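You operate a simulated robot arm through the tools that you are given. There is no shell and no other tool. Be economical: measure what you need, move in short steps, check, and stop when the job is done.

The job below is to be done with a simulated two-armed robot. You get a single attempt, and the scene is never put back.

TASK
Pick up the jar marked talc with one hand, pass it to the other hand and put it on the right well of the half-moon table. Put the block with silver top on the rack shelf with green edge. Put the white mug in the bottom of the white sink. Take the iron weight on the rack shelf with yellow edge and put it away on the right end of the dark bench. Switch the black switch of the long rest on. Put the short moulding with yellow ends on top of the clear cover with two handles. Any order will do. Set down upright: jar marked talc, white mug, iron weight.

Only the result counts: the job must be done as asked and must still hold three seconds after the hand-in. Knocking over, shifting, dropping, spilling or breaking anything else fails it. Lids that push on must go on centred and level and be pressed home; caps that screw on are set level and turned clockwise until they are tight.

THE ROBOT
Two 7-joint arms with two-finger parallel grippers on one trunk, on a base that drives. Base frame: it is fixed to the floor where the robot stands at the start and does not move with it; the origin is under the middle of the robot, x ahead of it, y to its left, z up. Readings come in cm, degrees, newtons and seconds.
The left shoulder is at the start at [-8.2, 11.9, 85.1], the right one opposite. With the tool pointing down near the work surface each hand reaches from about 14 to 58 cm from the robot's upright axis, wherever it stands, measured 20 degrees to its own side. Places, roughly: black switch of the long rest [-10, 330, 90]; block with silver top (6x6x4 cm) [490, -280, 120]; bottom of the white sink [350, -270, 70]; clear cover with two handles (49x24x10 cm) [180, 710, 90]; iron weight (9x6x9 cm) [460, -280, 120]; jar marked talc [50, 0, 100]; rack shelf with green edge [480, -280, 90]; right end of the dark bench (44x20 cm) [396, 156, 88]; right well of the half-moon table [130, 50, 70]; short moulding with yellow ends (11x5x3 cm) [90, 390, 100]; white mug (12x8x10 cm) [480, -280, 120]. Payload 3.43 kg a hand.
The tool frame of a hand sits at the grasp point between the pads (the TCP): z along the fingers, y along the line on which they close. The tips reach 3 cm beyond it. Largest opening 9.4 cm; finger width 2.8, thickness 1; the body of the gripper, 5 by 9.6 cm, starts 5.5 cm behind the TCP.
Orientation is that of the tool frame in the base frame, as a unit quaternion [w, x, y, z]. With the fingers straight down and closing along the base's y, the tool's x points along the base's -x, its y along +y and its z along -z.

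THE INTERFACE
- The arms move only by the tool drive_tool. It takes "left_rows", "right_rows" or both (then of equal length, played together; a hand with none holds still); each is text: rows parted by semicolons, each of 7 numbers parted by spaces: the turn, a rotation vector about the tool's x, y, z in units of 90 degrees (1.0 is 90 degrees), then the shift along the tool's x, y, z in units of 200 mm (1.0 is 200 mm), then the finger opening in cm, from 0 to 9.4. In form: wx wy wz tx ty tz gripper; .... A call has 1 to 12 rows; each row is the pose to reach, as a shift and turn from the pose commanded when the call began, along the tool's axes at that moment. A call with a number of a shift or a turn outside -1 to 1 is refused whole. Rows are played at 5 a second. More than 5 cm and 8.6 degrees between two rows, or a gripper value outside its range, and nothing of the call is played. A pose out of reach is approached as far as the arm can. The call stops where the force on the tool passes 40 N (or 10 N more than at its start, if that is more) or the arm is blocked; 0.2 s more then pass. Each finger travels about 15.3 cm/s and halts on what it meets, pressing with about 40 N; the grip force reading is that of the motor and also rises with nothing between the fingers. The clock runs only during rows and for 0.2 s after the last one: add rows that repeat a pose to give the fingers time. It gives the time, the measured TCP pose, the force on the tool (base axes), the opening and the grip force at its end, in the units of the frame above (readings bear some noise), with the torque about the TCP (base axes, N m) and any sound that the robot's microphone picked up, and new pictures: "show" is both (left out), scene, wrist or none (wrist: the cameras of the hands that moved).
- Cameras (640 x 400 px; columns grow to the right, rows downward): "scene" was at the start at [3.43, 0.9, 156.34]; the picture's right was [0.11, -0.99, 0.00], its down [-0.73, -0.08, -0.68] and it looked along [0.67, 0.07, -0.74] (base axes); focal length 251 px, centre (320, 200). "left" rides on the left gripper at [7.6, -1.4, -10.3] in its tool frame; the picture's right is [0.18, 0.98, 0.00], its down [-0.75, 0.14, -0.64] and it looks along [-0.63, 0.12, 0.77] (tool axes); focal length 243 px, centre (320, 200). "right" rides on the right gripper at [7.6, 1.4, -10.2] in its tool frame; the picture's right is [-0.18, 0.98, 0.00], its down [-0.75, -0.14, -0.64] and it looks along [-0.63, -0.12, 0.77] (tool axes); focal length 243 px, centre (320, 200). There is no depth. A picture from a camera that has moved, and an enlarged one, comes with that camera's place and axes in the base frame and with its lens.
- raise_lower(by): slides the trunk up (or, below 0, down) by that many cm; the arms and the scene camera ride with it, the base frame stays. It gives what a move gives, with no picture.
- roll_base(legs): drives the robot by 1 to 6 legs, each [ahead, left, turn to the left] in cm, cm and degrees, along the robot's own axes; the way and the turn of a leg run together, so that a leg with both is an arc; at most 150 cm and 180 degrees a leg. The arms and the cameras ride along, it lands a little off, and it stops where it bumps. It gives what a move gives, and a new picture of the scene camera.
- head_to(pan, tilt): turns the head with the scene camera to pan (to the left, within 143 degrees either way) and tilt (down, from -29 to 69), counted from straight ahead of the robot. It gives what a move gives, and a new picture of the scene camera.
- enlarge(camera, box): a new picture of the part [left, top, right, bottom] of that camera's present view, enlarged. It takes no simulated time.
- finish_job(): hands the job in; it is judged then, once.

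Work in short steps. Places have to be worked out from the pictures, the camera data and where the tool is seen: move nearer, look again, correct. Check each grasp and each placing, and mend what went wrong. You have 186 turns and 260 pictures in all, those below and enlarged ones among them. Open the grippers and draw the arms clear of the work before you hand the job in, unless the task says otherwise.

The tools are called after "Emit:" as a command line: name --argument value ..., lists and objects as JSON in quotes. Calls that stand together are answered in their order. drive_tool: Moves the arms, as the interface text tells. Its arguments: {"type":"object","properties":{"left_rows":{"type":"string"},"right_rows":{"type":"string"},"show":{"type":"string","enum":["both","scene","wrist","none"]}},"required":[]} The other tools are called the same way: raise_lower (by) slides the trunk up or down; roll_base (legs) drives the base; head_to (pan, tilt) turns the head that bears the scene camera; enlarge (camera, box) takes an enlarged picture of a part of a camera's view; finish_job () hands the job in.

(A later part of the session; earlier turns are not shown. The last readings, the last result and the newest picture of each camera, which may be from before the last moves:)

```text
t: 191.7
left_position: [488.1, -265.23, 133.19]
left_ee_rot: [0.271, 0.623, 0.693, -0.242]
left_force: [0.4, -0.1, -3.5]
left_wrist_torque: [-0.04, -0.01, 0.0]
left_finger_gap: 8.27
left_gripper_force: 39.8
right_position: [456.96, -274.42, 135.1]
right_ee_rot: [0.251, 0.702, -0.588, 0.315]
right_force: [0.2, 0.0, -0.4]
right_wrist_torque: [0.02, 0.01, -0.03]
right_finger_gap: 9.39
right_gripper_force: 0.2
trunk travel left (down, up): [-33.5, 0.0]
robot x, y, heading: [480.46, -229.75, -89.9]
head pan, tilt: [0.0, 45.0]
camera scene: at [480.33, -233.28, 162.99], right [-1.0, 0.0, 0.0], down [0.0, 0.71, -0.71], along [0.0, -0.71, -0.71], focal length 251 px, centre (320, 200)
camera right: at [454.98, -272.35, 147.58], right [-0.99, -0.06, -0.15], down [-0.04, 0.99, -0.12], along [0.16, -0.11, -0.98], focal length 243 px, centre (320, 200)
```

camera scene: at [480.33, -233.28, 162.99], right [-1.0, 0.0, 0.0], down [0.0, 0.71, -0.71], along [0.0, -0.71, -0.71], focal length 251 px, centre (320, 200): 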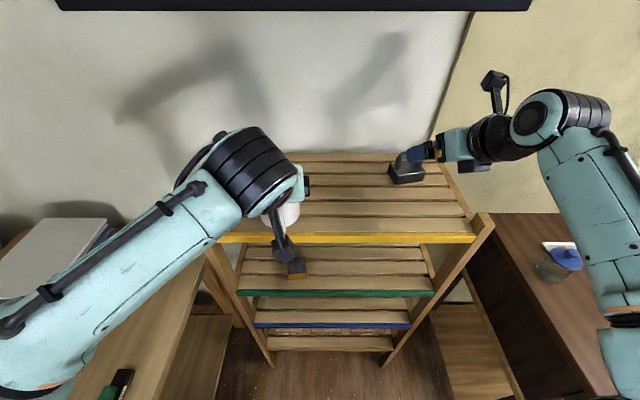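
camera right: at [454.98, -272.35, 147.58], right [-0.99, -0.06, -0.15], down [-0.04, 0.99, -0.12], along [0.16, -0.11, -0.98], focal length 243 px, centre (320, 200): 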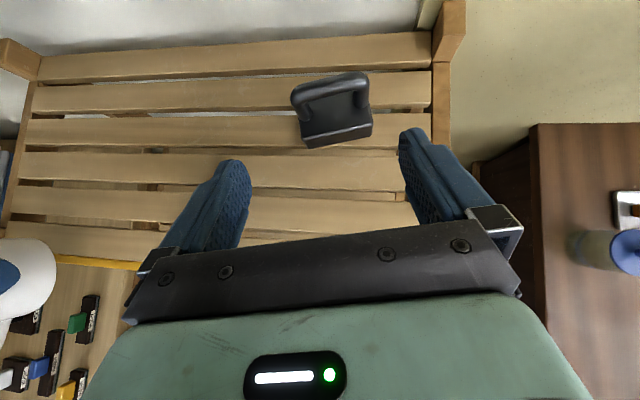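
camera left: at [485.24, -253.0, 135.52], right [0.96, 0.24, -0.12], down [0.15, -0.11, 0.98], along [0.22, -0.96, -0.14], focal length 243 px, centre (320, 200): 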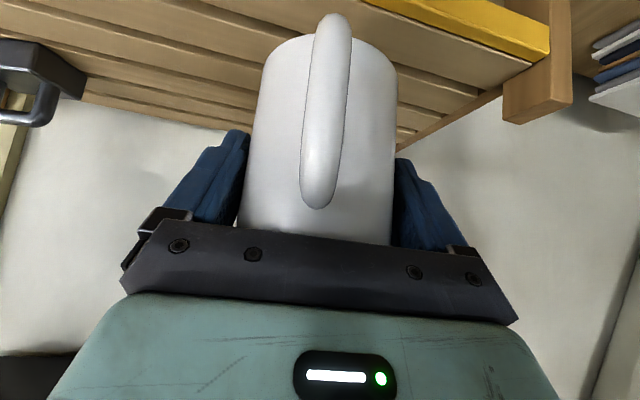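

Weight arch centre ≈ (458, −283.8), turned ~14°. I advance most of the way and check alignment.

Emit:
drive_tool --right_rows ".025 0 -.022 .015 .02 .12 9.4;.025 0 -.022 .03 .04 .25 9.4;.025 0 -.022 .03 .04 .36 9.4;.025 0 -.022 .03 .04 .36 9.4" --show "wrist"

```text
t: 192.7
left_position: [488.02, -265.2, 133.16]
left_ee_rot: [0.271, 0.623, 0.693, -0.242]
left_force: [0.0, 0.5, -2.3]
left_wrist_torque: [-0.04, -0.06, 0.02]
left_finger_gap: 8.28
left_gripper_force: 40.4
right_position: [457.28, -280.35, 130.51]
right_ee_rot: [0.241, 0.717, -0.567, 0.324]
right_force: [-0.2, 0.3, -0.2]
right_wrist_torque: [0.03, 0.02, 0.02]
right_finger_gap: 9.4
right_gripper_force: 0.1
trunk travel left (down, up): [-33.5, 0.0]
robot x, y, heading: [480.1, -229.85, -89.8]
head pan, tilt: [0.0, 45.0]
camera right: at [455.18, -278.47, 143.07], right [-0.98, -0.11, -0.16], down [-0.09, 0.99, -0.12], along [0.17, -0.1, -0.98], focal length 243 px, centre (320, 200)
```

right: 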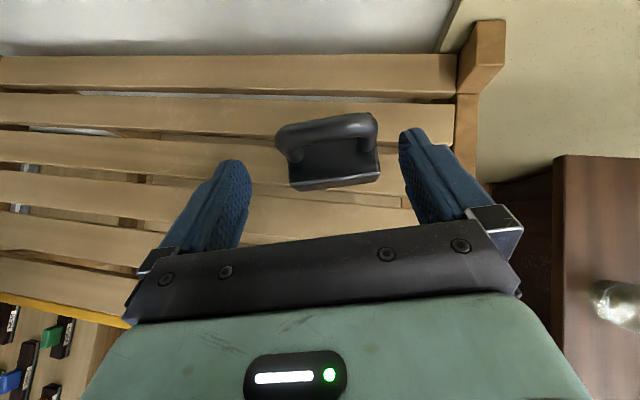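

Aligned. Advance the remaining 4.6 cm and close on the arch.

Emit:
drive_tool --right_rows "0 0 0 0 0 .12 9.4;0 0 0 0 0 .22 9.4;0 0 0 0 0 .22 9.4" --show "wrist"

```text
t: 193.5
left_position: [488.09, -265.18, 133.17]
left_ee_rot: [0.271, 0.622, 0.694, -0.242]
left_force: [0.4, 0.5, -2.8]
left_wrist_torque: [0.0, 0.04, 0.02]
left_finger_gap: 8.27
left_gripper_force: 39.6
right_position: [458.18, -283.62, 127.62]
right_ee_rot: [0.242, 0.718, -0.568, 0.323]
right_force: [-0.7, 0.0, -1.1]
right_wrist_torque: [0.01, -0.01, 0.02]
right_finger_gap: 9.38
right_gripper_force: 0.1
trunk travel left (down, up): [-33.5, 0.0]
robot x, y, heading: [480.21, -229.79, -89.9]
head pan, tilt: [0.0, 45.0]
camera right: at [456.09, -281.68, 140.04], right [-0.98, -0.11, -0.16], down [-0.1, 0.99, -0.12], along [0.17, -0.1, -0.98], focal length 243 px, centre (320, 200)
```

right: 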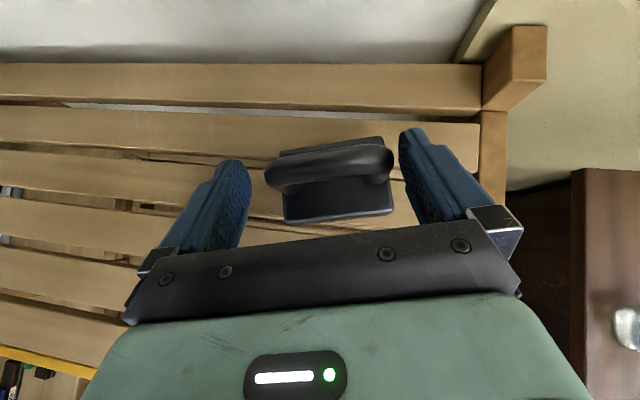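

Emit:
drive_tool --right_rows "0 0 0 0 0 0 8;0 0 0 0 0 0 7;0 0 0 0 0 0 6;0 0 0 0 0 0 5;0 0 0 0 0 0 5" --show "wrist"

```text
t: 194.7
left_position: [488.01, -265.3, 133.1]
left_ee_rot: [0.27, 0.622, 0.694, -0.241]
left_force: [0.1, -0.3, -2.4]
left_wrist_torque: [-0.01, -0.01, -0.01]
left_finger_gap: 8.28
left_gripper_force: 39.9
right_position: [458.09, -283.67, 127.54]
right_ee_rot: [0.242, 0.717, -0.568, 0.323]
right_force: [-3.7, -0.4, 0.5]
right_wrist_torque: [-0.11, 0.22, -0.12]
right_finger_gap: 7.49
right_gripper_force: 39.7
trunk travel left (down, up): [-33.5, 0.0]
robot x, y, heading: [480.34, -229.62, -89.8]
head pan, tilt: [0.0, 45.0]
camera right: at [456.0, -281.71, 140.01], right [-0.98, -0.11, -0.16], down [-0.1, 0.99, -0.12], along [0.17, -0.1, -0.98], focal length 243 px, centre (320, 200)
```

right: 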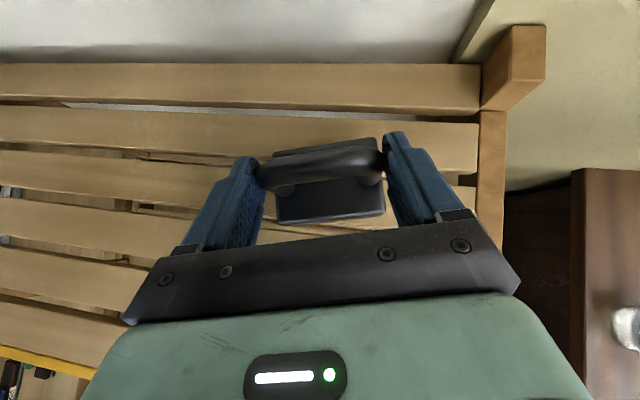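

Gripped on the arch (7.5 cm). Lift 4 cm slowly and check the hold.

Emit:
drive_tool --right_rows "0 0 0 .04 0 -.035 5;0 0 0 .08 0 -.07 5;0 0 0 .15 0 -.135 5;0 0 0 .15 0 -.135 5"

```text
t: 195.7
left_position: [488.01, -265.29, 133.11]
left_ee_rot: [0.27, 0.623, 0.693, -0.242]
left_force: [0.4, -0.5, -2.9]
left_wrist_torque: [0.0, -0.02, 0.02]
left_finger_gap: 8.28
left_gripper_force: 40.4
right_position: [458.13, -283.75, 131.55]
right_ee_rot: [0.241, 0.718, -0.568, 0.322]
right_force: [-1.6, 0.5, -10.4]
right_wrist_torque: [0.13, 0.03, 0.0]
right_finger_gap: 7.49
right_gripper_force: 40.1
trunk travel left (down, up): [-33.5, 0.0]
robot x, y, heading: [480.07, -230.11, -89.9]
head pan, tilt: [0.0, 45.0]
camera scene: at [480.2, -233.49, 162.99], right [-1.0, 0.0, 0.0], down [0.0, 0.71, -0.71], along [0.0, -0.71, -0.71], focal length 251 px, centre (320, 200)
camera right: at [455.99, -281.86, 144.07], right [-0.98, -0.11, -0.16], down [-0.1, 0.99, -0.12], along [0.17, -0.1, -0.98], focal length 243 px, centre (320, 200)
```

scene: 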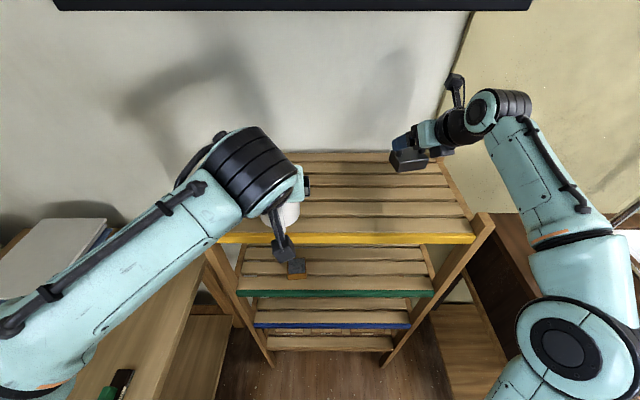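
right: 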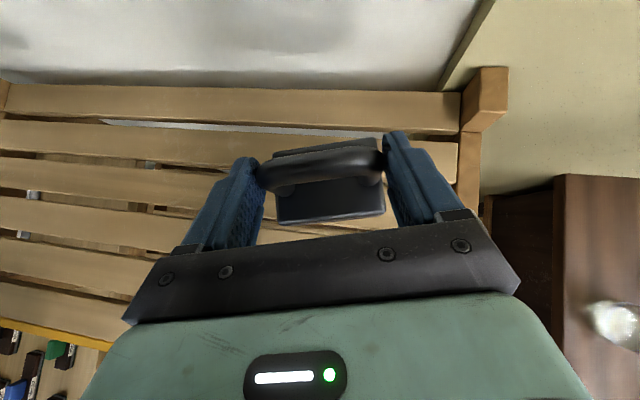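

The weight holds firmly and level (~1 kg). I raise and draw it back, then back the base away from the rack.

Emit:
drive_tool --right_rows "0 0 0 .07 0 -.07 5;0 0 0 -.04 -.09 -.2 5;0 0 0 -.15 -.18 -.31 5;0 0 0 -.26 -.27 -.42 5;0 0 0 -.36 -.36 -.53 5" --show "none"

Emit:
roll_base --legs '[[-42, 0, 0]]'

Emit:
head_to --pan -50 --tilt 40

```text
t: 196.9
left_position: [487.71, -265.26, 133.23]
left_ee_rot: [0.271, 0.624, 0.693, -0.241]
left_force: [-1.7, -1.0, -3.8]
left_wrist_torque: [-0.01, -0.15, 0.1]
left_finger_gap: 8.25
left_gripper_force: 40.2
right_position: [460.72, -276.01, 133.55]
right_ee_rot: [0.239, 0.72, -0.566, 0.321]
right_force: [17.3, 1.8, -4.3]
right_wrist_torque: [0.18, -0.01, -0.25]
right_finger_gap: 7.49
right_gripper_force: 40.6
right hand out of reach, approached as far as the arm can: row 3, 4, 5
trunk travel left (down, up): [-33.5, 0.0]
robot x, y, heading: [480.05, -229.87, -89.7]
head pan, tilt: [0.0, 45.0]
```

```text
t: 199.5
left_position: [488.14, -224.37, 133.17]
left_ee_rot: [0.27, 0.621, 0.695, -0.241]
left_force: [0.5, -0.2, -2.8]
left_wrist_torque: [-0.01, -0.02, 0.0]
left_finger_gap: 8.23
left_gripper_force: 40.0
right_position: [460.69, -235.22, 133.51]
right_ee_rot: [0.241, 0.723, -0.564, 0.318]
right_force: [0.5, 0.1, -9.5]
right_wrist_torque: [0.15, 0.03, -0.01]
right_finger_gap: 7.48
right_gripper_force: 40.3
trunk travel left (down, up): [-33.5, 0.0]
robot x, y, heading: [480.13, -188.79, -89.6]
head pan, tilt: [0.0, 45.0]
camera scene: at [480.0, -192.53, 163.0], right [-1.0, -0.01, 0.0], down [-0.01, 0.71, -0.71], along [0.01, -0.71, -0.71], focal length 251 px, centre (320, 200)
```

scene: 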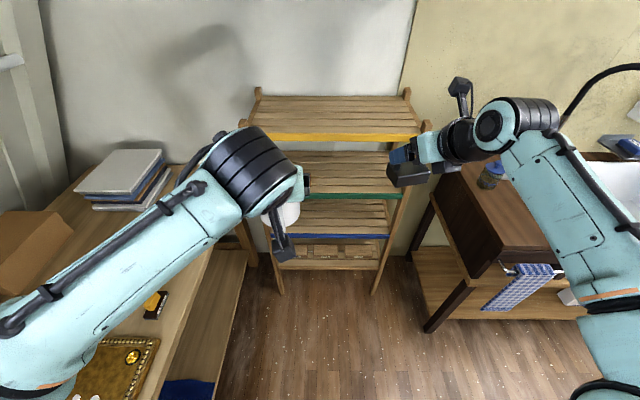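

```text
t: 200.7
left_position: [488.09, -224.21, 133.14]
left_ee_rot: [0.27, 0.621, 0.695, -0.241]
left_force: [0.2, 1.1, -2.9]
left_wrist_torque: [-0.04, 0.02, 0.01]
left_finger_gap: 8.22
left_gripper_force: 39.7
right_position: [460.72, -235.34, 133.48]
right_ee_rot: [0.241, 0.723, -0.564, 0.319]
right_force: [0.8, -0.1, -10.3]
right_wrist_torque: [0.11, 0.04, 0.01]
right_finger_gap: 7.5
right_gripper_force: 39.7
trunk travel left (down, up): [-33.5, 0.0]
robot x, y, heading: [480.33, -188.76, -89.5]
head pan, tilt: [-50.0, 40.0]
camera scene: at [473.47, -189.87, 163.71], right [-0.65, 0.76, 0.0], down [0.49, 0.42, -0.77], along [-0.58, -0.5, -0.64], focal length 251 px, centre (320, 200)
```

scene: 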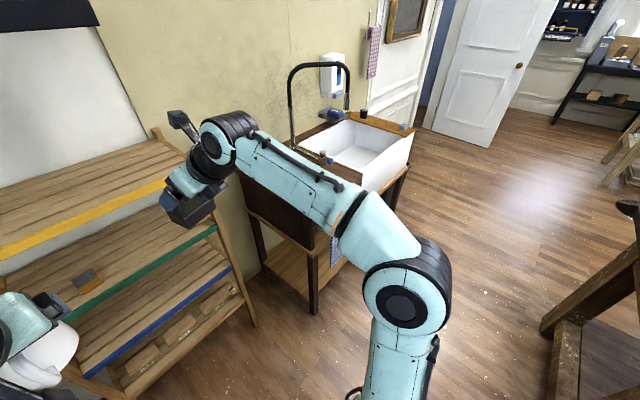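

All clear. Strafe right along the front to the sink.

Emit:
roll_base --legs '[[2, -60, -0.5], [0, -55, 0]]'

Emit:
head_to --pan 0 --tilt 45

```text
t: 211.5
left_position: [371.47, -227.56, 133.08]
left_ee_rot: [0.271, 0.618, 0.698, -0.24]
left_force: [0.2, 1.0, -3.0]
left_wrist_torque: [0.0, -0.01, -0.02]
left_finger_gap: 8.24
left_gripper_force: 40.2
right_position: [344.17, -238.65, 133.4]
right_ee_rot: [0.241, 0.724, -0.561, 0.319]
right_force: [-0.1, -1.0, -10.1]
right_wrist_torque: [0.12, 0.06, -0.03]
right_finger_gap: 7.5
right_gripper_force: 40.0
trunk travel left (down, up): [-33.5, 0.0]
robot x, y, heading: [362.88, -191.53, -89.2]
head pan, tilt: [-50.0, 40.0]
camera scene: at [356.6, -193.26, 163.71], right [-0.66, 0.76, 0.0], down [0.49, 0.42, -0.77], along [-0.58, -0.5, -0.64], focal length 251 px, centre (320, 200)
```

scene: 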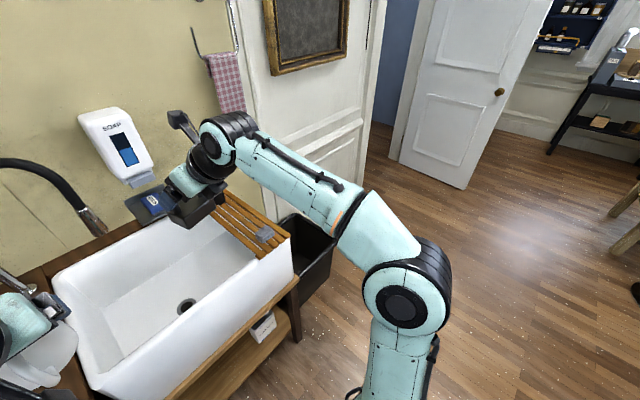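

```text
t: 212.7
left_position: [371.4, -227.58, 133.16]
left_ee_rot: [0.272, 0.618, 0.698, -0.239]
left_force: [-0.5, 0.0, -3.2]
left_wrist_torque: [-0.03, -0.01, 0.02]
left_finger_gap: 8.22
left_gripper_force: 39.9
right_position: [344.24, -238.6, 133.42]
right_ee_rot: [0.24, 0.725, -0.561, 0.32]
right_force: [0.1, -0.5, -10.4]
right_wrist_torque: [0.15, 0.02, 0.0]
right_finger_gap: 7.45
right_gripper_force: 40.2
trunk travel left (down, up): [-33.5, 0.0]
robot x, y, heading: [363.19, -192.0, -89.1]
head pan, tilt: [0.0, 45.0]
camera scene: at [363.13, -195.81, 162.99], right [-1.0, -0.02, 0.0], down [-0.01, 0.71, -0.71], along [0.01, -0.71, -0.71], focal length 251 px, centre (320, 200)
```

scene: 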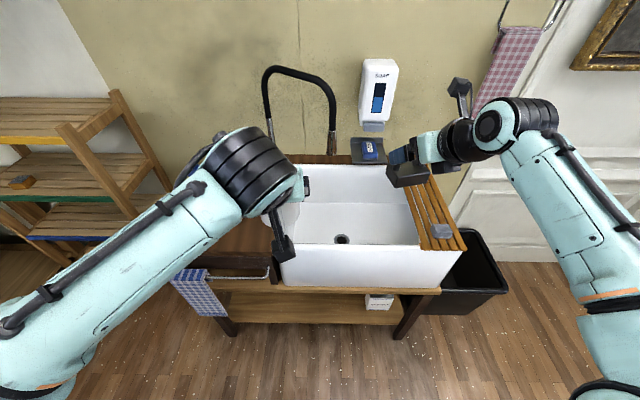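

Setting the mug down in the deep sink with a 48° tilted hand risks fouling the front rim. Better to set it on the free wooden counter left of the sink and regrasp from straight above. I shift left to face the counter.

Emit:
roll_base --legs '[[0, 34, -0.8]]'

Emit:
enlarge --camera "left" --box '[0, 0, 640, 400]'

```text
t: 216.3
left_position: [405.57, -227.28, 133.19]
left_ee_rot: [0.271, 0.622, 0.694, -0.241]
left_force: [0.3, 0.9, -2.7]
left_wrist_torque: [0.02, 0.02, 0.01]
left_finger_gap: 8.22
left_gripper_force: 39.8
right_position: [378.13, -238.11, 133.48]
right_ee_rot: [0.242, 0.722, -0.565, 0.318]
right_force: [-0.2, 0.4, -10.7]
right_wrist_torque: [0.14, 0.02, -0.04]
right_finger_gap: 7.48
right_gripper_force: 40.2
trunk travel left (down, up): [-33.5, 0.0]
robot x, y, heading: [397.57, -191.56, -89.6]
head pan, tilt: [0.0, 45.0]
camera scene: at [397.64, -195.42, 162.99], right [-1.0, -0.01, 0.0], down [0.0, 0.71, -0.71], along [0.0, -0.71, -0.71], focal length 251 px, centre (320, 200)
```

scene: 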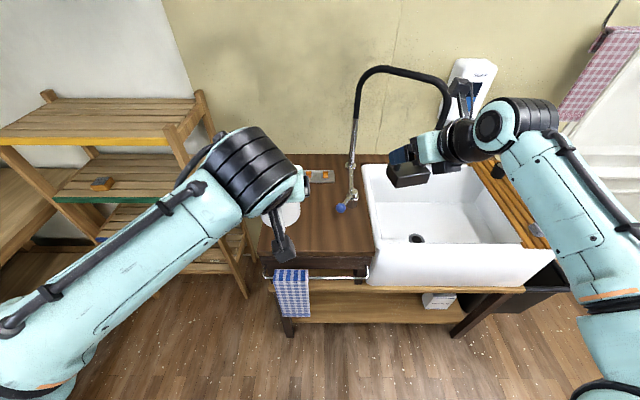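

```text
1.00 times, centred on (320, 200) of left (not enlarged: the box is as wide or as high as the picture)
camera zoom: at [402.77, -214.97, 135.51], right [0.96, 0.24, -0.12], down [0.15, -0.11, 0.98], along [0.23, -0.96, -0.14], focal length 243 px, centre (320, 200)
```

zoom: 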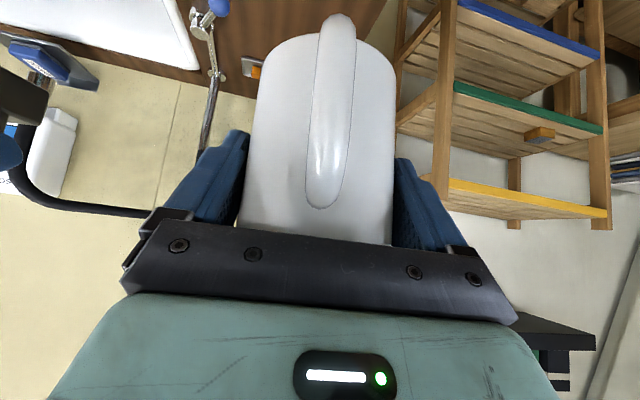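

Triangulating across views: sink rim z ≈ 81, bottom ≈ 68, so only ~13 cm deep. The tilted hand can clear the rim after all, so I'll place directly. I strafe right so the left hand is over the open part of the sink, then approach.

Emit:
roll_base --legs '[[0, -58, -0.4], [24, 0, 0]]'

```text
t: 223.2
left_position: [347.4, -251.15, 133.22]
left_ee_rot: [0.269, 0.625, 0.692, -0.242]
left_force: [-0.1, 0.6, -3.2]
left_wrist_torque: [0.01, -0.03, 0.01]
left_finger_gap: 8.2
left_gripper_force: 40.1
right_position: [319.92, -261.78, 133.43]
right_ee_rot: [0.242, 0.72, -0.568, 0.317]
right_force: [-0.4, -0.6, -9.9]
right_wrist_torque: [0.12, 0.03, 0.02]
right_finger_gap: 7.49
right_gripper_force: 40.2
trunk travel left (down, up): [-33.5, 0.0]
robot x, y, heading: [340.05, -215.88, -89.8]
head pan, tilt: [0.0, 45.0]
camera scene: at [339.61, -219.22, 162.97], right [-1.0, 0.0, 0.0], down [0.0, 0.71, -0.71], along [0.0, -0.71, -0.71], focal length 251 px, centre (320, 200)
```

scene: 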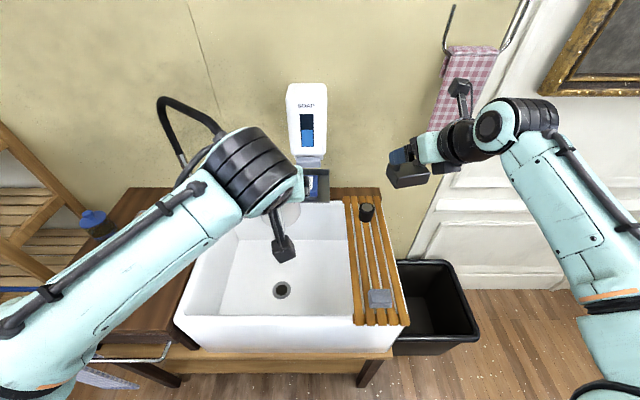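

Good view; mug target (345, −271) is free bottom, right of the drain. I move over it, still high.

Emit:
drive_tool --left_rows "0 0 0 -.13 -.04 .15 6;0 0 0 -.26 -.09 .31 6;0 0 0 -.39 -.13 .47 6;0 0 0 -.51 -.18 .62 6;0 0 0 -.626 -.22 .775 6;0 0 0 -.626 -.22 .775 6" --show "none"

Emit:
drive_tool --left_rows "0 0 0 .15 0 .165 6;0 0 0 .3 0 .33 6;0 0 0 .45 0 .495 6;0 0 0 .6 0 .66 6;0 0 0 .75 0 .825 6;0 0 0 .9 0 .99 6;0 0 0 .9 0 .99 6" --show "scene"

```text
t: 224.6
left_position: [345.0, -271.31, 130.19]
left_ee_rot: [0.27, 0.624, 0.692, -0.241]
left_force: [0.0, 0.1, -3.6]
left_wrist_torque: [-0.04, 0.03, 0.01]
left_finger_gap: 8.21
left_gripper_force: 40.0
right_position: [319.88, -261.79, 133.54]
right_ee_rot: [0.242, 0.72, -0.567, 0.318]
right_force: [0.2, 0.3, -9.8]
right_wrist_torque: [0.13, 0.04, -0.01]
right_finger_gap: 7.49
right_gripper_force: 40.1
trunk travel left (down, up): [-33.5, 0.0]
robot x, y, heading: [339.59, -215.88, -90.0]
head pan, tilt: [0.0, 45.0]
```

```text
t: 226.2
left_position: [345.26, -271.25, 103.41]
left_ee_rot: [0.269, 0.624, 0.692, -0.242]
left_force: [0.6, -0.7, -3.5]
left_wrist_torque: [-0.03, -0.04, 0.0]
left_finger_gap: 8.18
left_gripper_force: 40.0
right_position: [319.94, -261.83, 133.49]
right_ee_rot: [0.243, 0.719, -0.568, 0.317]
right_force: [-0.1, -0.2, -10.4]
right_wrist_torque: [0.14, 0.01, 0.0]
right_finger_gap: 7.48
right_gripper_force: 39.8
trunk travel left (down, up): [-33.5, 0.0]
robot x, y, heading: [339.59, -215.37, -89.8]
head pan, tilt: [0.0, 45.0]
camera scene: at [339.63, -219.3, 162.99], right [-1.0, 0.0, 0.0], down [0.0, 0.71, -0.71], along [0.0, -0.71, -0.71], focal length 251 px, centre (320, 200)
```

scene: 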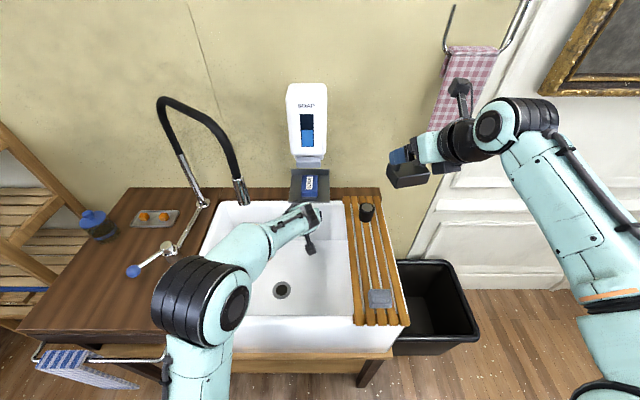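

The elbow is high, so the forearm slopes down over the rim with plenty of clearance. Continue lowering to z ≈ 78.

Emit:
drive_tool --left_rows "0 0 0 .15 0 .165 6;0 0 0 .3 0 .33 6;0 0 0 .45 0 .495 6;0 0 0 .6 0 .66 6;0 0 0 .75 0 .825 6;0 0 0 .82 0 .9 6;0 0 0 .82 0 .9 6"

```text
t: 227.8
left_position: [345.01, -271.37, 79.11]
left_ee_rot: [0.269, 0.624, 0.692, -0.242]
left_force: [0.1, -0.2, -2.1]
left_wrist_torque: [0.0, 0.01, -0.01]
left_finger_gap: 8.19
left_gripper_force: 39.3
right_position: [319.85, -261.83, 133.55]
right_ee_rot: [0.241, 0.721, -0.567, 0.317]
right_force: [0.3, -0.2, -9.9]
right_wrist_torque: [0.08, 0.03, -0.02]
right_finger_gap: 7.47
right_gripper_force: 39.8
trunk travel left (down, up): [-33.5, 0.0]
robot x, y, heading: [339.69, -215.29, -89.8]
head pan, tilt: [0.0, 45.0]
camera scene: at [339.61, -219.32, 162.99], right [-1.0, 0.0, 0.0], down [0.0, 0.71, -0.71], along [0.0, -0.71, -0.71], focal length 251 px, centre (320, 200)
camera left: at [342.33, -259.09, 81.44], right [0.96, 0.24, -0.12], down [0.15, -0.11, 0.98], along [0.22, -0.97, -0.14], focal length 243 px, centre (320, 200)
```

scene: 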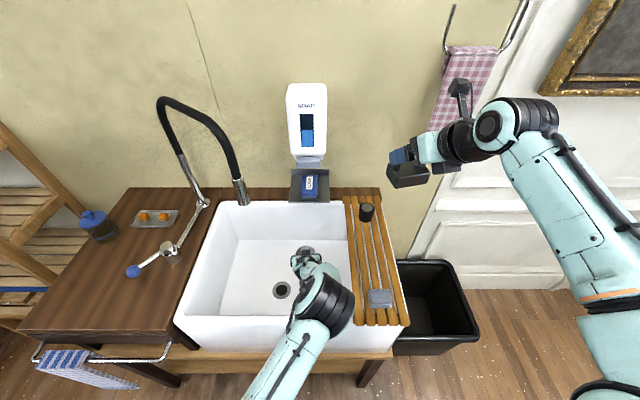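
left: 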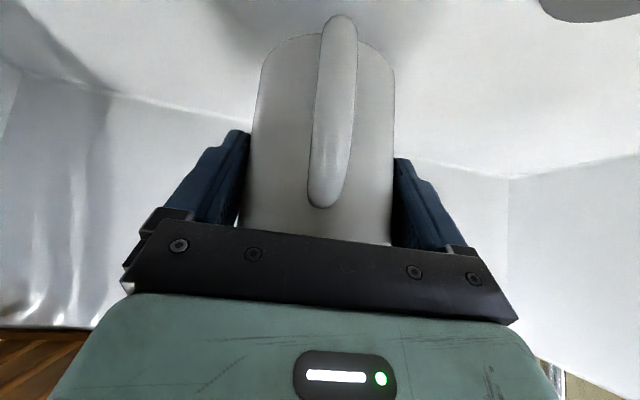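

Inside the sink with room to spare. Lower the last ~6 cm gently to contact.

Emit:
drive_tool --left_rows "0 0 0 .067 0 .074 6;0 0 0 .1 0 .11 6;0 0 0 .117 0 .13 6;0 0 0 .134 0 .148 6;0 0 0 .15 0 .166 6;0 0 0 .168 0 .184 6;0 0 0 .185 0 .203 6;0 0 0 .2 0 .22 6;0 0 0 .218 0 .24 6" --show "scene"

```text
t: 229.0
left_position: [344.86, -271.55, 75.27]
left_ee_rot: [0.272, 0.623, 0.69, -0.249]
left_force: [0.4, 6.6, 15.9]
left_wrist_torque: [0.78, -0.17, 0.08]
left_finger_gap: 8.16
left_gripper_force: 40.1
right_position: [319.82, -261.72, 133.29]
right_ee_rot: [0.241, 0.721, -0.568, 0.316]
right_force: [-0.7, -0.3, -9.8]
right_wrist_torque: [0.11, 0.01, 0.01]
right_finger_gap: 7.49
right_gripper_force: 40.5
trunk travel left (down, up): [-33.5, 0.0]
robot x, y, heading: [339.91, -215.76, -89.7]
head pan, tilt: [0.0, 45.0]
stopped in row 6 (left hand): the force on the tool passed its limit at 43 N (the readings are from after the stop); the commanded pose is now the measured one
camera scene: at [339.6, -219.06, 162.97], right [-1.0, 0.0, 0.0], down [0.0, 0.71, -0.71], along [0.0, -0.71, -0.71], focal length 251 px, centre (320, 200)
```

scene: 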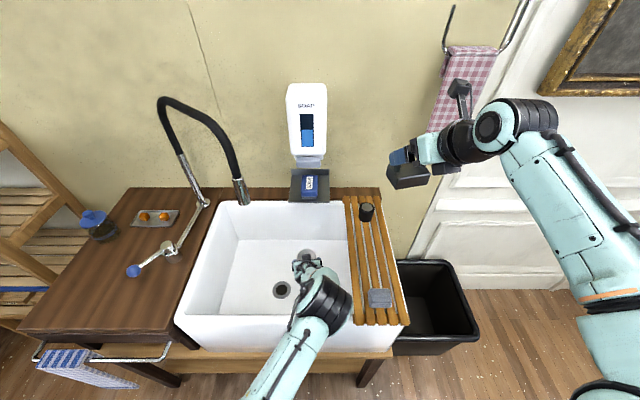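

Contact at mug bottom z ≈ 69.9, matching the sink floor. Open the fingers.

Emit:
drive_tool --left_rows "0 0 0 -.004 0 -.004 8.2;0 0 0 -.004 0 -.004 8.8;0 0 0 -.004 0 -.004 9.4;0 0 0 -.004 0 -.004 9.4" --show "wrist"

```text
t: 230.0
left_position: [344.82, -271.68, 75.22]
left_ee_rot: [0.272, 0.623, 0.69, -0.248]
left_force: [-1.6, 4.4, 13.4]
left_wrist_torque: [0.63, 0.08, 0.04]
left_finger_gap: 9.4
left_gripper_force: 0.0
right_position: [319.79, -261.73, 133.41]
right_ee_rot: [0.243, 0.72, -0.567, 0.317]
right_force: [0.5, 0.7, -9.9]
right_wrist_torque: [0.12, 0.02, -0.02]
right_finger_gap: 7.48
right_gripper_force: 39.4
trunk travel left (down, up): [-33.5, 0.0]
robot x, y, heading: [339.52, -215.74, -90.1]
head pan, tilt: [0.0, 45.0]
camera left: at [342.16, -259.3, 77.55], right [0.96, 0.23, -0.13], down [0.15, -0.1, 0.98], along [0.22, -0.97, -0.13], focal length 243 px, centre (320, 200)
```

left: 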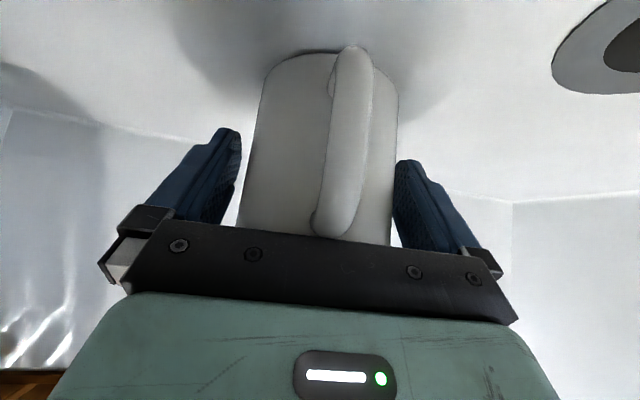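

There is still 13 N upward – probably the palm on the handle. I move straight up a little.

Emit:
drive_tool --left_rows "0 0 0 -.017 0 -.018 9.4;0 0 0 -.05 0 -.055 9.4;0 0 0 -.1 0 -.11 9.4;0 0 0 -.1 0 -.11 9.4" --show "wrist"

```text
t: 231.0
left_position: [344.88, -271.72, 78.19]
left_ee_rot: [0.271, 0.624, 0.69, -0.247]
left_force: [-0.3, -0.9, 0.3]
left_wrist_torque: [0.0, -0.01, -0.01]
left_finger_gap: 9.42
left_gripper_force: 0.0
right_position: [319.77, -261.83, 133.42]
right_ee_rot: [0.243, 0.72, -0.567, 0.317]
right_force: [0.2, -0.8, -10.1]
right_wrist_torque: [0.1, 0.04, 0.02]
right_finger_gap: 7.44
right_gripper_force: 39.8
trunk travel left (down, up): [-33.5, 0.0]
robot x, y, heading: [339.79, -215.83, -90.0]
head pan, tilt: [0.0, 45.0]
camera left: at [342.19, -259.37, 80.41], right [0.96, 0.23, -0.13], down [0.15, -0.1, 0.98], along [0.22, -0.97, -0.13], focal length 243 px, centre (320, 200)
```

left: 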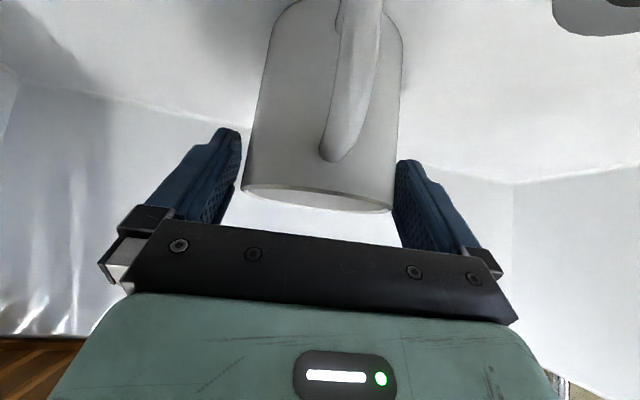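

Mug stands free on the sink floor. Raise the hand straight out.

Emit:
drive_tool --left_rows "0 0 0 -.1 0 -.11 9.4;0 0 0 -.24 0 -.26 9.4;0 0 0 -.39 0 -.42 9.4;0 0 0 -.54 0 -.58 9.4;0 0 0 -.69 0 -.74 9.4;0 0 0 -.84 0 -.91 9.4;0 0 0 -.84 0 -.91 9.4" --show "scene"

```text
t: 232.6
left_position: [344.84, -271.51, 102.99]
left_ee_rot: [0.271, 0.624, 0.69, -0.246]
left_force: [-1.0, -0.4, -0.5]
left_wrist_torque: [-0.01, 0.03, 0.01]
left_finger_gap: 9.42
left_gripper_force: 0.1
right_position: [319.8, -261.84, 133.49]
right_ee_rot: [0.242, 0.72, -0.567, 0.317]
right_force: [-0.8, 0.6, -11.0]
right_wrist_torque: [0.13, 0.04, 0.02]
right_finger_gap: 7.49
right_gripper_force: 39.9
trunk travel left (down, up): [-33.5, 0.0]
robot x, y, heading: [339.97, -215.73, -89.8]
head pan, tilt: [0.0, 45.0]
camera scene: at [339.58, -219.33, 162.99], right [-1.0, 0.0, 0.0], down [0.0, 0.71, -0.71], along [0.0, -0.71, -0.71], focal length 251 px, centre (320, 200)
```

scene: 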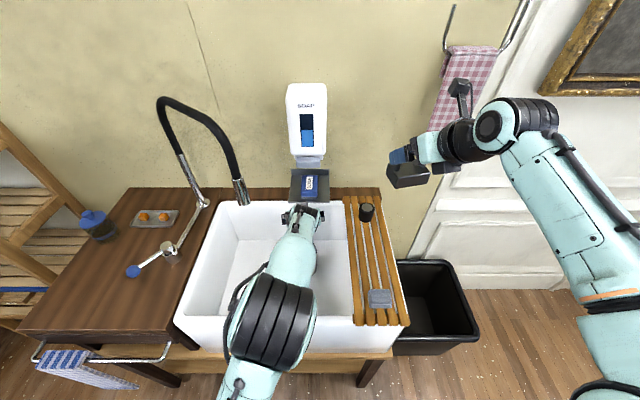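

Withdraw the left hand up and back, then view the mug.

Emit:
drive_tool --left_rows "0 0 0 -.1 0 -.12 9.4;0 0 0 .03 .02 -.27 9.4;0 0 0 .17 .04 -.42 9.4;0 0 0 .31 .06 -.57 9.4;0 0 0 .45 .08 -.72 9.4;0 0 0 .56 .1 -.85 9.4;0 0 0 .56 .1 -.85 9.4" --show "scene"

```text
t: 234.2
left_position: [345.71, -251.64, 107.73]
left_ee_rot: [0.256, 0.614, 0.704, -0.248]
left_force: [-0.5, 0.3, 0.0]
left_wrist_torque: [-0.03, -0.01, 0.03]
left_finger_gap: 9.39
left_gripper_force: 0.1
right_position: [319.8, -261.92, 133.46]
right_ee_rot: [0.242, 0.72, -0.568, 0.316]
right_force: [-1.0, -0.3, -9.9]
right_wrist_torque: [0.09, 0.02, 0.05]
right_finger_gap: 7.45
right_gripper_force: 39.6
trunk travel left (down, up): [-33.5, 0.0]
robot x, y, heading: [339.63, -215.64, -89.8]
head pan, tilt: [0.0, 45.0]
camera scene: at [339.54, -219.34, 162.99], right [-1.0, 0.0, 0.0], down [0.0, 0.71, -0.71], along [0.0, -0.71, -0.71], focal length 251 px, centre (320, 200)
```

scene: 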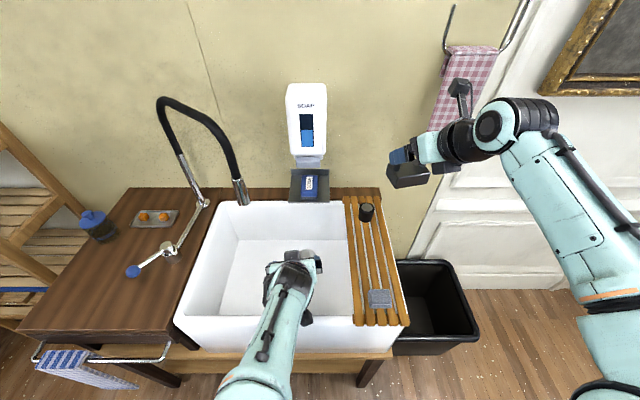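

Now back off, go right to the aisle and look at the sink to confirm the mug from a distance.

Emit:
roll_base --legs '[[-30, 0, 0]]'

Emit:
enlarge --camera "scene" --box '[200, 130, 440, 280]'

```text
t: 236.3
left_position: [345.34, -221.99, 107.81]
left_ee_rot: [0.255, 0.617, 0.7, -0.251]
left_force: [0.5, -0.4, 0.3]
left_wrist_torque: [-0.02, -0.01, -0.01]
left_finger_gap: 9.43
left_gripper_force: 0.2
right_position: [319.73, -231.95, 133.41]
right_ee_rot: [0.243, 0.718, -0.57, 0.316]
right_force: [0.4, 0.5, -9.8]
right_wrist_torque: [0.13, 0.0, -0.03]
right_finger_gap: 7.48
right_gripper_force: 39.5
trunk travel left (down, up): [-33.5, 0.0]
robot x, y, heading: [339.92, -185.87, -90.1]
head pan, tilt: [0.0, 45.0]
camera scene: at [339.66, -189.54, 163.01], right [-1.0, 0.01, 0.0], down [0.0, 0.71, -0.71], along [0.0, -0.71, -0.71], focal length 251 px, centre (320, 200)
```

scene: 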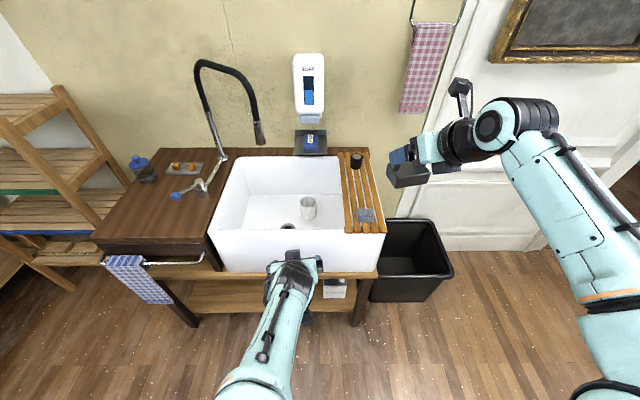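

```text
2.67 times, centred on (320, 205) of scene
camera zoom: at [339.66, -189.54, 163.01], right [-1.0, 0.01, 0.0], down [0.0, 0.71, -0.71], along [0.0, -0.71, -0.71], focal length 668 px, centre (320, 187)
```

zoom: 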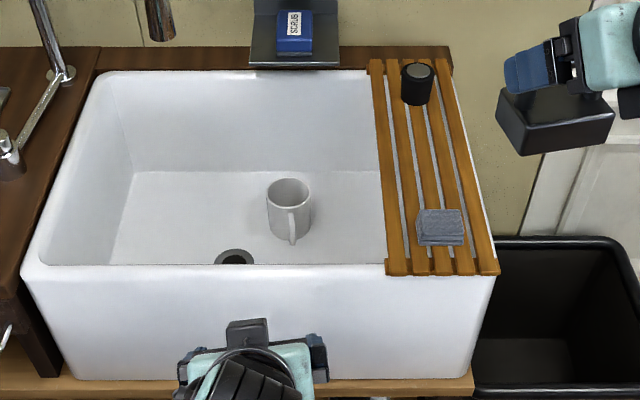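

The mug stands upright in the sink. Now to the dark bench: strafe to the aisle, turn around and drive up it.

Emit:
roll_base --legs '[[0, -110, 0], [0, 0, 90], [0, 0, 90], [130, 0, 0], [90, 0, 0]]'

Emit:
head_to --pan -35 --tilt 30

```text
t: 264.6
left_position: [223.75, 72.87, 107.75]
left_ee_rot: [-0.25, 0.704, -0.613, -0.256]
left_force: [0.1, 0.2, 0.4]
left_wrist_torque: [-0.04, -0.01, -0.01]
left_finger_gap: 9.4
left_gripper_force: 0.0
right_position: [249.34, 83.3, 133.37]
right_ee_rot: [-0.319, 0.564, 0.723, 0.241]
right_force: [0.9, -1.4, -9.3]
right_wrist_torque: [-0.12, -0.05, -0.01]
right_finger_gap: 7.47
right_gripper_force: 40.3
trunk travel left (down, up): [-33.5, 0.0]
robot x, y, heading: [229.65, 36.83, 90.6]
head pan, tilt: [0.0, 45.0]
camera scene: at [229.85, 40.73, 162.98], right [1.0, 0.01, 0.0], down [0.01, -0.71, -0.71], along [-0.01, 0.71, -0.71], focal length 251 px, centre (320, 200)
```

scene: 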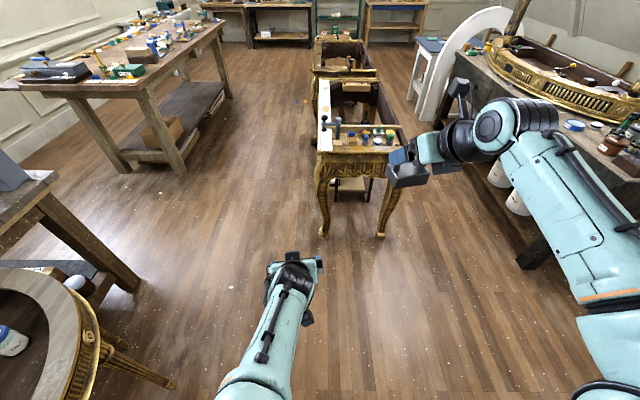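

```text
t: 265.6
left_position: [223.78, 73.06, 107.75]
left_ee_rot: [-0.249, 0.705, -0.613, -0.256]
left_force: [-0.2, -0.1, 1.1]
left_wrist_torque: [0.02, 0.0, 0.01]
left_finger_gap: 9.39
left_gripper_force: 0.0
right_position: [249.35, 83.34, 133.37]
right_ee_rot: [-0.317, 0.564, 0.723, 0.24]
right_force: [-0.3, -0.6, -10.4]
right_wrist_torque: [-0.17, -0.06, 0.06]
right_finger_gap: 7.44
right_gripper_force: 39.9
trunk travel left (down, up): [-33.5, 0.0]
robot x, y, heading: [229.82, 36.78, 90.6]
head pan, tilt: [-35.0, 30.0]
camera scene: at [235.03, 40.07, 165.25], right [0.82, -0.57, 0.0], down [-0.28, -0.41, -0.87], along [0.49, 0.71, -0.5], focal length 251 px, centre (320, 200)
```

scene: 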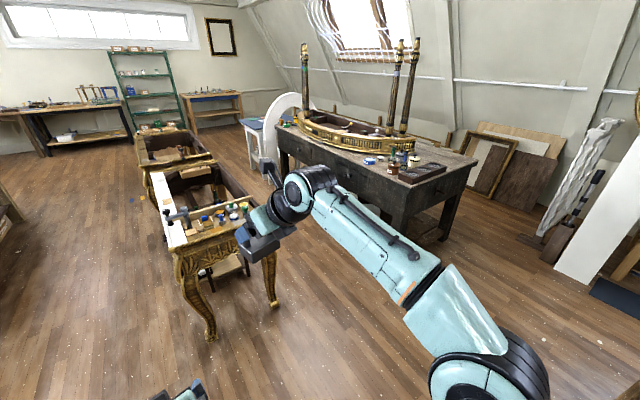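

I see the dark bench; its near end edge is at y ≈ 129, x 365–458. I move up to y ≈ 75 and strafe right to face that end.

Emit:
roll_base --legs '[[35, 0, -0.6], [0, -145, 0]]'

Emit:
head_to --pan 5 --tilt 40

```text
t: 280.4
left_position: [369.94, 108.03, 107.84]
left_ee_rot: [-0.25, 0.702, -0.616, -0.256]
left_force: [0.7, -0.3, -0.4]
left_wrist_torque: [0.03, -0.01, -0.03]
left_finger_gap: 9.39
left_gripper_force: 0.1
right_position: [395.65, 118.14, 133.37]
right_ee_rot: [-0.316, 0.568, 0.72, 0.242]
right_force: [0.2, 0.0, -10.2]
right_wrist_torque: [-0.14, 0.0, -0.02]
right_finger_gap: 7.46
right_gripper_force: 40.3
trunk travel left (down, up): [-33.5, 0.0]
robot x, y, heading: [375.76, 71.78, 89.9]
head pan, tilt: [-35.0, 30.0]
camera scene: at [380.89, 75.06, 165.25], right [0.82, -0.57, 0.0], down [-0.29, -0.41, -0.87], along [0.5, 0.71, -0.5], focal length 251 px, centre (320, 200)
```

scene: 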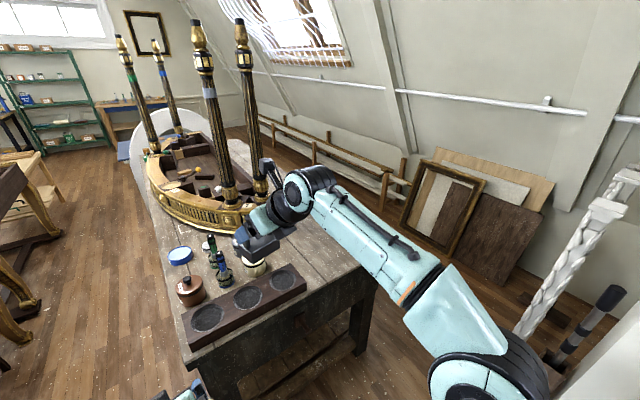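

```text
t: 281.5
left_position: [369.99, 108.03, 107.85]
left_ee_rot: [-0.25, 0.702, -0.616, -0.255]
left_force: [-0.1, 0.6, 0.6]
left_wrist_torque: [-0.01, -0.01, -0.01]
left_finger_gap: 9.41
left_gripper_force: 0.0
right_position: [395.63, 118.22, 133.41]
right_ee_rot: [-0.316, 0.568, 0.72, 0.242]
right_force: [-0.3, 0.0, -10.4]
right_wrist_torque: [-0.13, -0.06, -0.01]
right_finger_gap: 7.49
right_gripper_force: 39.7
trunk travel left (down, up): [-33.5, 0.0]
robot x, y, heading: [375.94, 71.78, 90.0]
head pan, tilt: [5.0, 40.0]
camera scene: at [374.98, 76.13, 163.72], right [1.0, 0.09, 0.0], down [0.05, -0.64, -0.77], along [-0.07, 0.76, -0.64], focal length 251 px, centre (320, 200)
```

scene: 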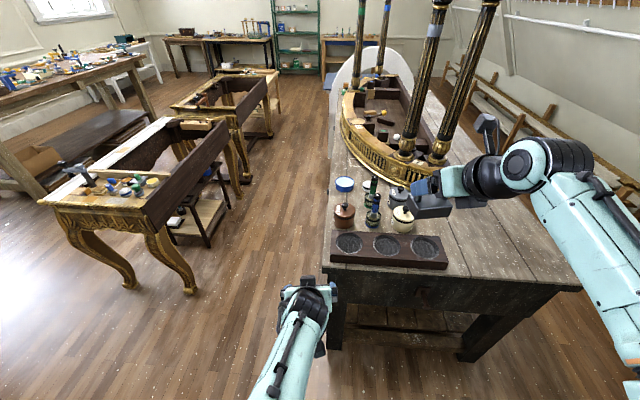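

I enlarge to see the free space around the named spot (396, 156).

Emit:
enlarge --camera "scene" --box '[320, 140, 560, 290]'

Emit:
enlarge --camera "right" --box '[0, 0, 640, 400]'

```text
2.67 times, centred on (440, 215) of scene
camera zoom: at [374.98, 76.13, 163.72], right [1.0, 0.09, 0.0], down [0.05, -0.64, -0.77], along [-0.07, 0.76, -0.64], focal length 668 px, centre (0, 160)
```

zoom: 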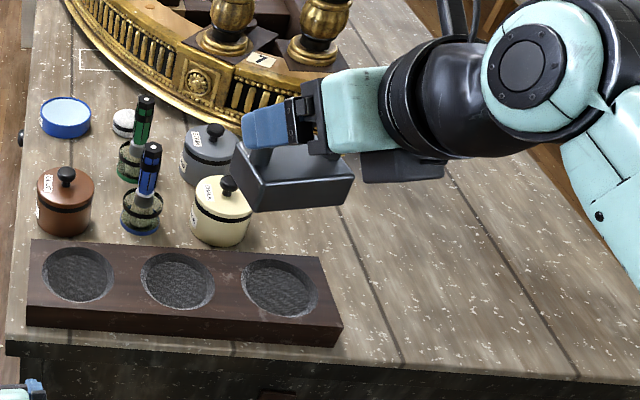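

```text
1.00 times, centred on (320, 200) of right (not enlarged: the box is as wide or as high as the picture)
camera zoom: at [397.76, 116.29, 145.91], right [0.98, 0.11, -0.15], down [0.1, -0.99, -0.11], along [-0.16, 0.09, -0.98], focal length 243 px, centre (320, 200)
```

zoom: 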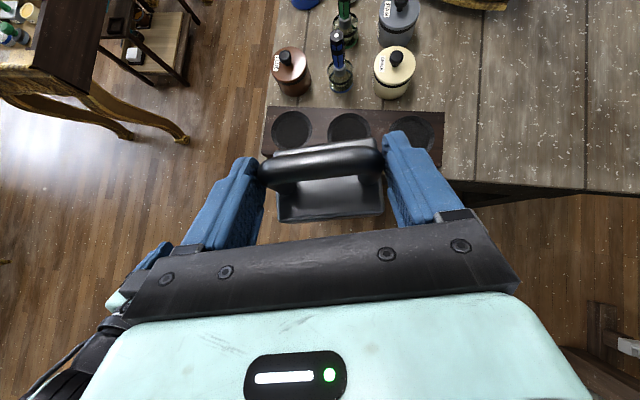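

Clutter stands right around the named spot. I drive 22 cm nearer so the right wrist camera (looking down) maps the pots from above.

Emit:
roll_base --legs '[[22, 0, 0]]'

Emit:
enlarge --camera "right" --box '[0, 0, 640, 400]'

```text
t: 283.1
left_position: [369.66, 129.79, 107.7]
left_ee_rot: [-0.25, 0.704, -0.614, -0.255]
left_force: [-0.3, 0.3, 0.0]
left_wrist_torque: [0.01, -0.02, 0.0]
left_finger_gap: 9.4
left_gripper_force: 0.0
right_position: [395.31, 140.03, 133.37]
right_ee_rot: [-0.316, 0.567, 0.721, 0.242]
right_force: [-0.5, 0.0, -10.9]
right_wrist_torque: [-0.12, -0.03, 0.02]
right_finger_gap: 7.46
right_gripper_force: 40.0
trunk travel left (down, up): [-33.5, 0.0]
robot x, y, heading: [375.49, 93.71, 90.0]
head pan, tilt: [5.0, 40.0]
camera scene: at [374.89, 97.91, 163.69], right [1.0, 0.09, 0.0], down [0.06, -0.64, -0.77], along [-0.07, 0.76, -0.64], focal length 251 px, centre (320, 200)
```

scene: 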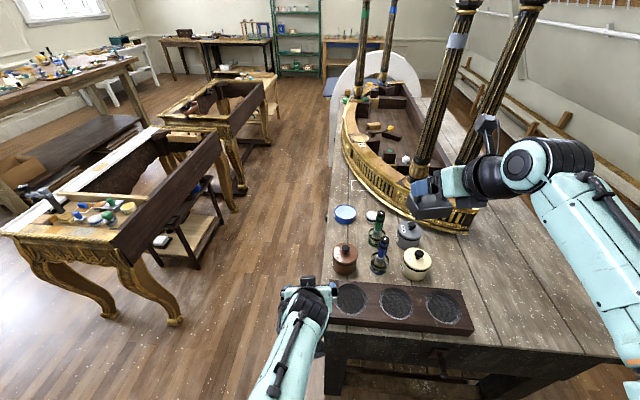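

```text
1.00 times, centred on (320, 200) of right (not enlarged: the box is as wide or as high as the picture)
camera zoom: at [397.46, 138.19, 145.87], right [0.98, 0.12, -0.15], down [0.1, -0.99, -0.11], along [-0.16, 0.09, -0.98], focal length 243 px, centre (320, 200)
```

zoom: 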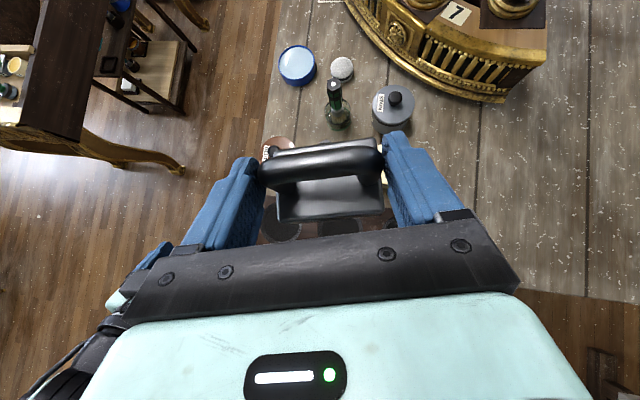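

Map from above: pots reach x ≈ 408, the gilded rail starts at y ≈ 170, and free bench lies from x ≈ 409. I'll set the weight at about (413, 156), inside the named 44×20 area and clear of pots. Move the base right and slightly ahead.

Emit:
roll_base --legs '[[5, -18, 0]]'

Emit:
enlarge --camera "right" --box '[0, 0, 640, 400]'

```text
t: 285.4
left_position: [387.5, 134.88, 107.82]
left_ee_rot: [-0.25, 0.704, -0.614, -0.255]
left_force: [0.3, 0.3, 0.1]
left_wrist_torque: [-0.01, 0.03, 0.02]
left_finger_gap: 9.38
left_gripper_force: 0.0
right_position: [413.03, 145.29, 133.26]
right_ee_rot: [-0.316, 0.566, 0.722, 0.241]
right_force: [0.3, 0.1, -9.4]
right_wrist_torque: [-0.14, -0.05, -0.02]
right_finger_gap: 7.47
right_gripper_force: 39.6
trunk travel left (down, up): [-33.5, 0.0]
robot x, y, heading: [393.34, 98.57, 90.4]
head pan, tilt: [5.0, 40.0]
camera scene: at [392.72, 103.0, 163.71], right [1.0, 0.09, 0.0], down [0.06, -0.64, -0.77], along [-0.07, 0.76, -0.64], focal length 251 px, centre (320, 200)
```

scene: 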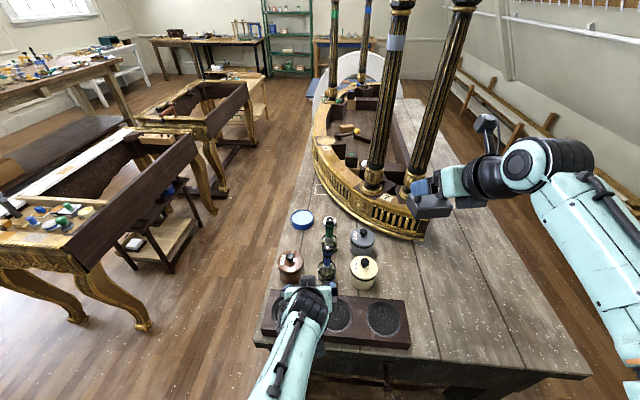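

```text
1.00 times, centred on (320, 200) of right (not enlarged: the box is as wide or as high as the picture)
camera zoom: at [415.26, 143.29, 145.9], right [0.98, 0.12, -0.14], down [0.1, -0.99, -0.11], along [-0.16, 0.09, -0.98], focal length 243 px, centre (320, 200)
```

zoom: 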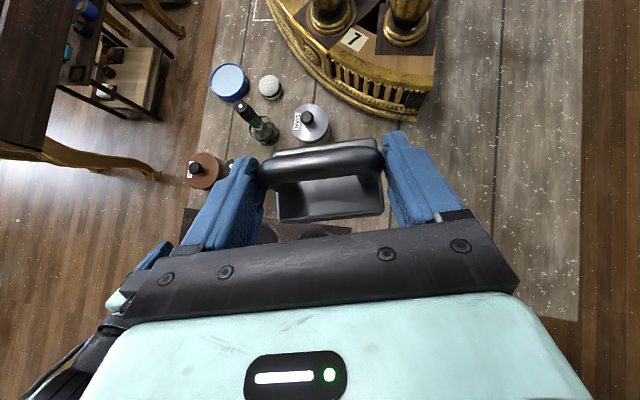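

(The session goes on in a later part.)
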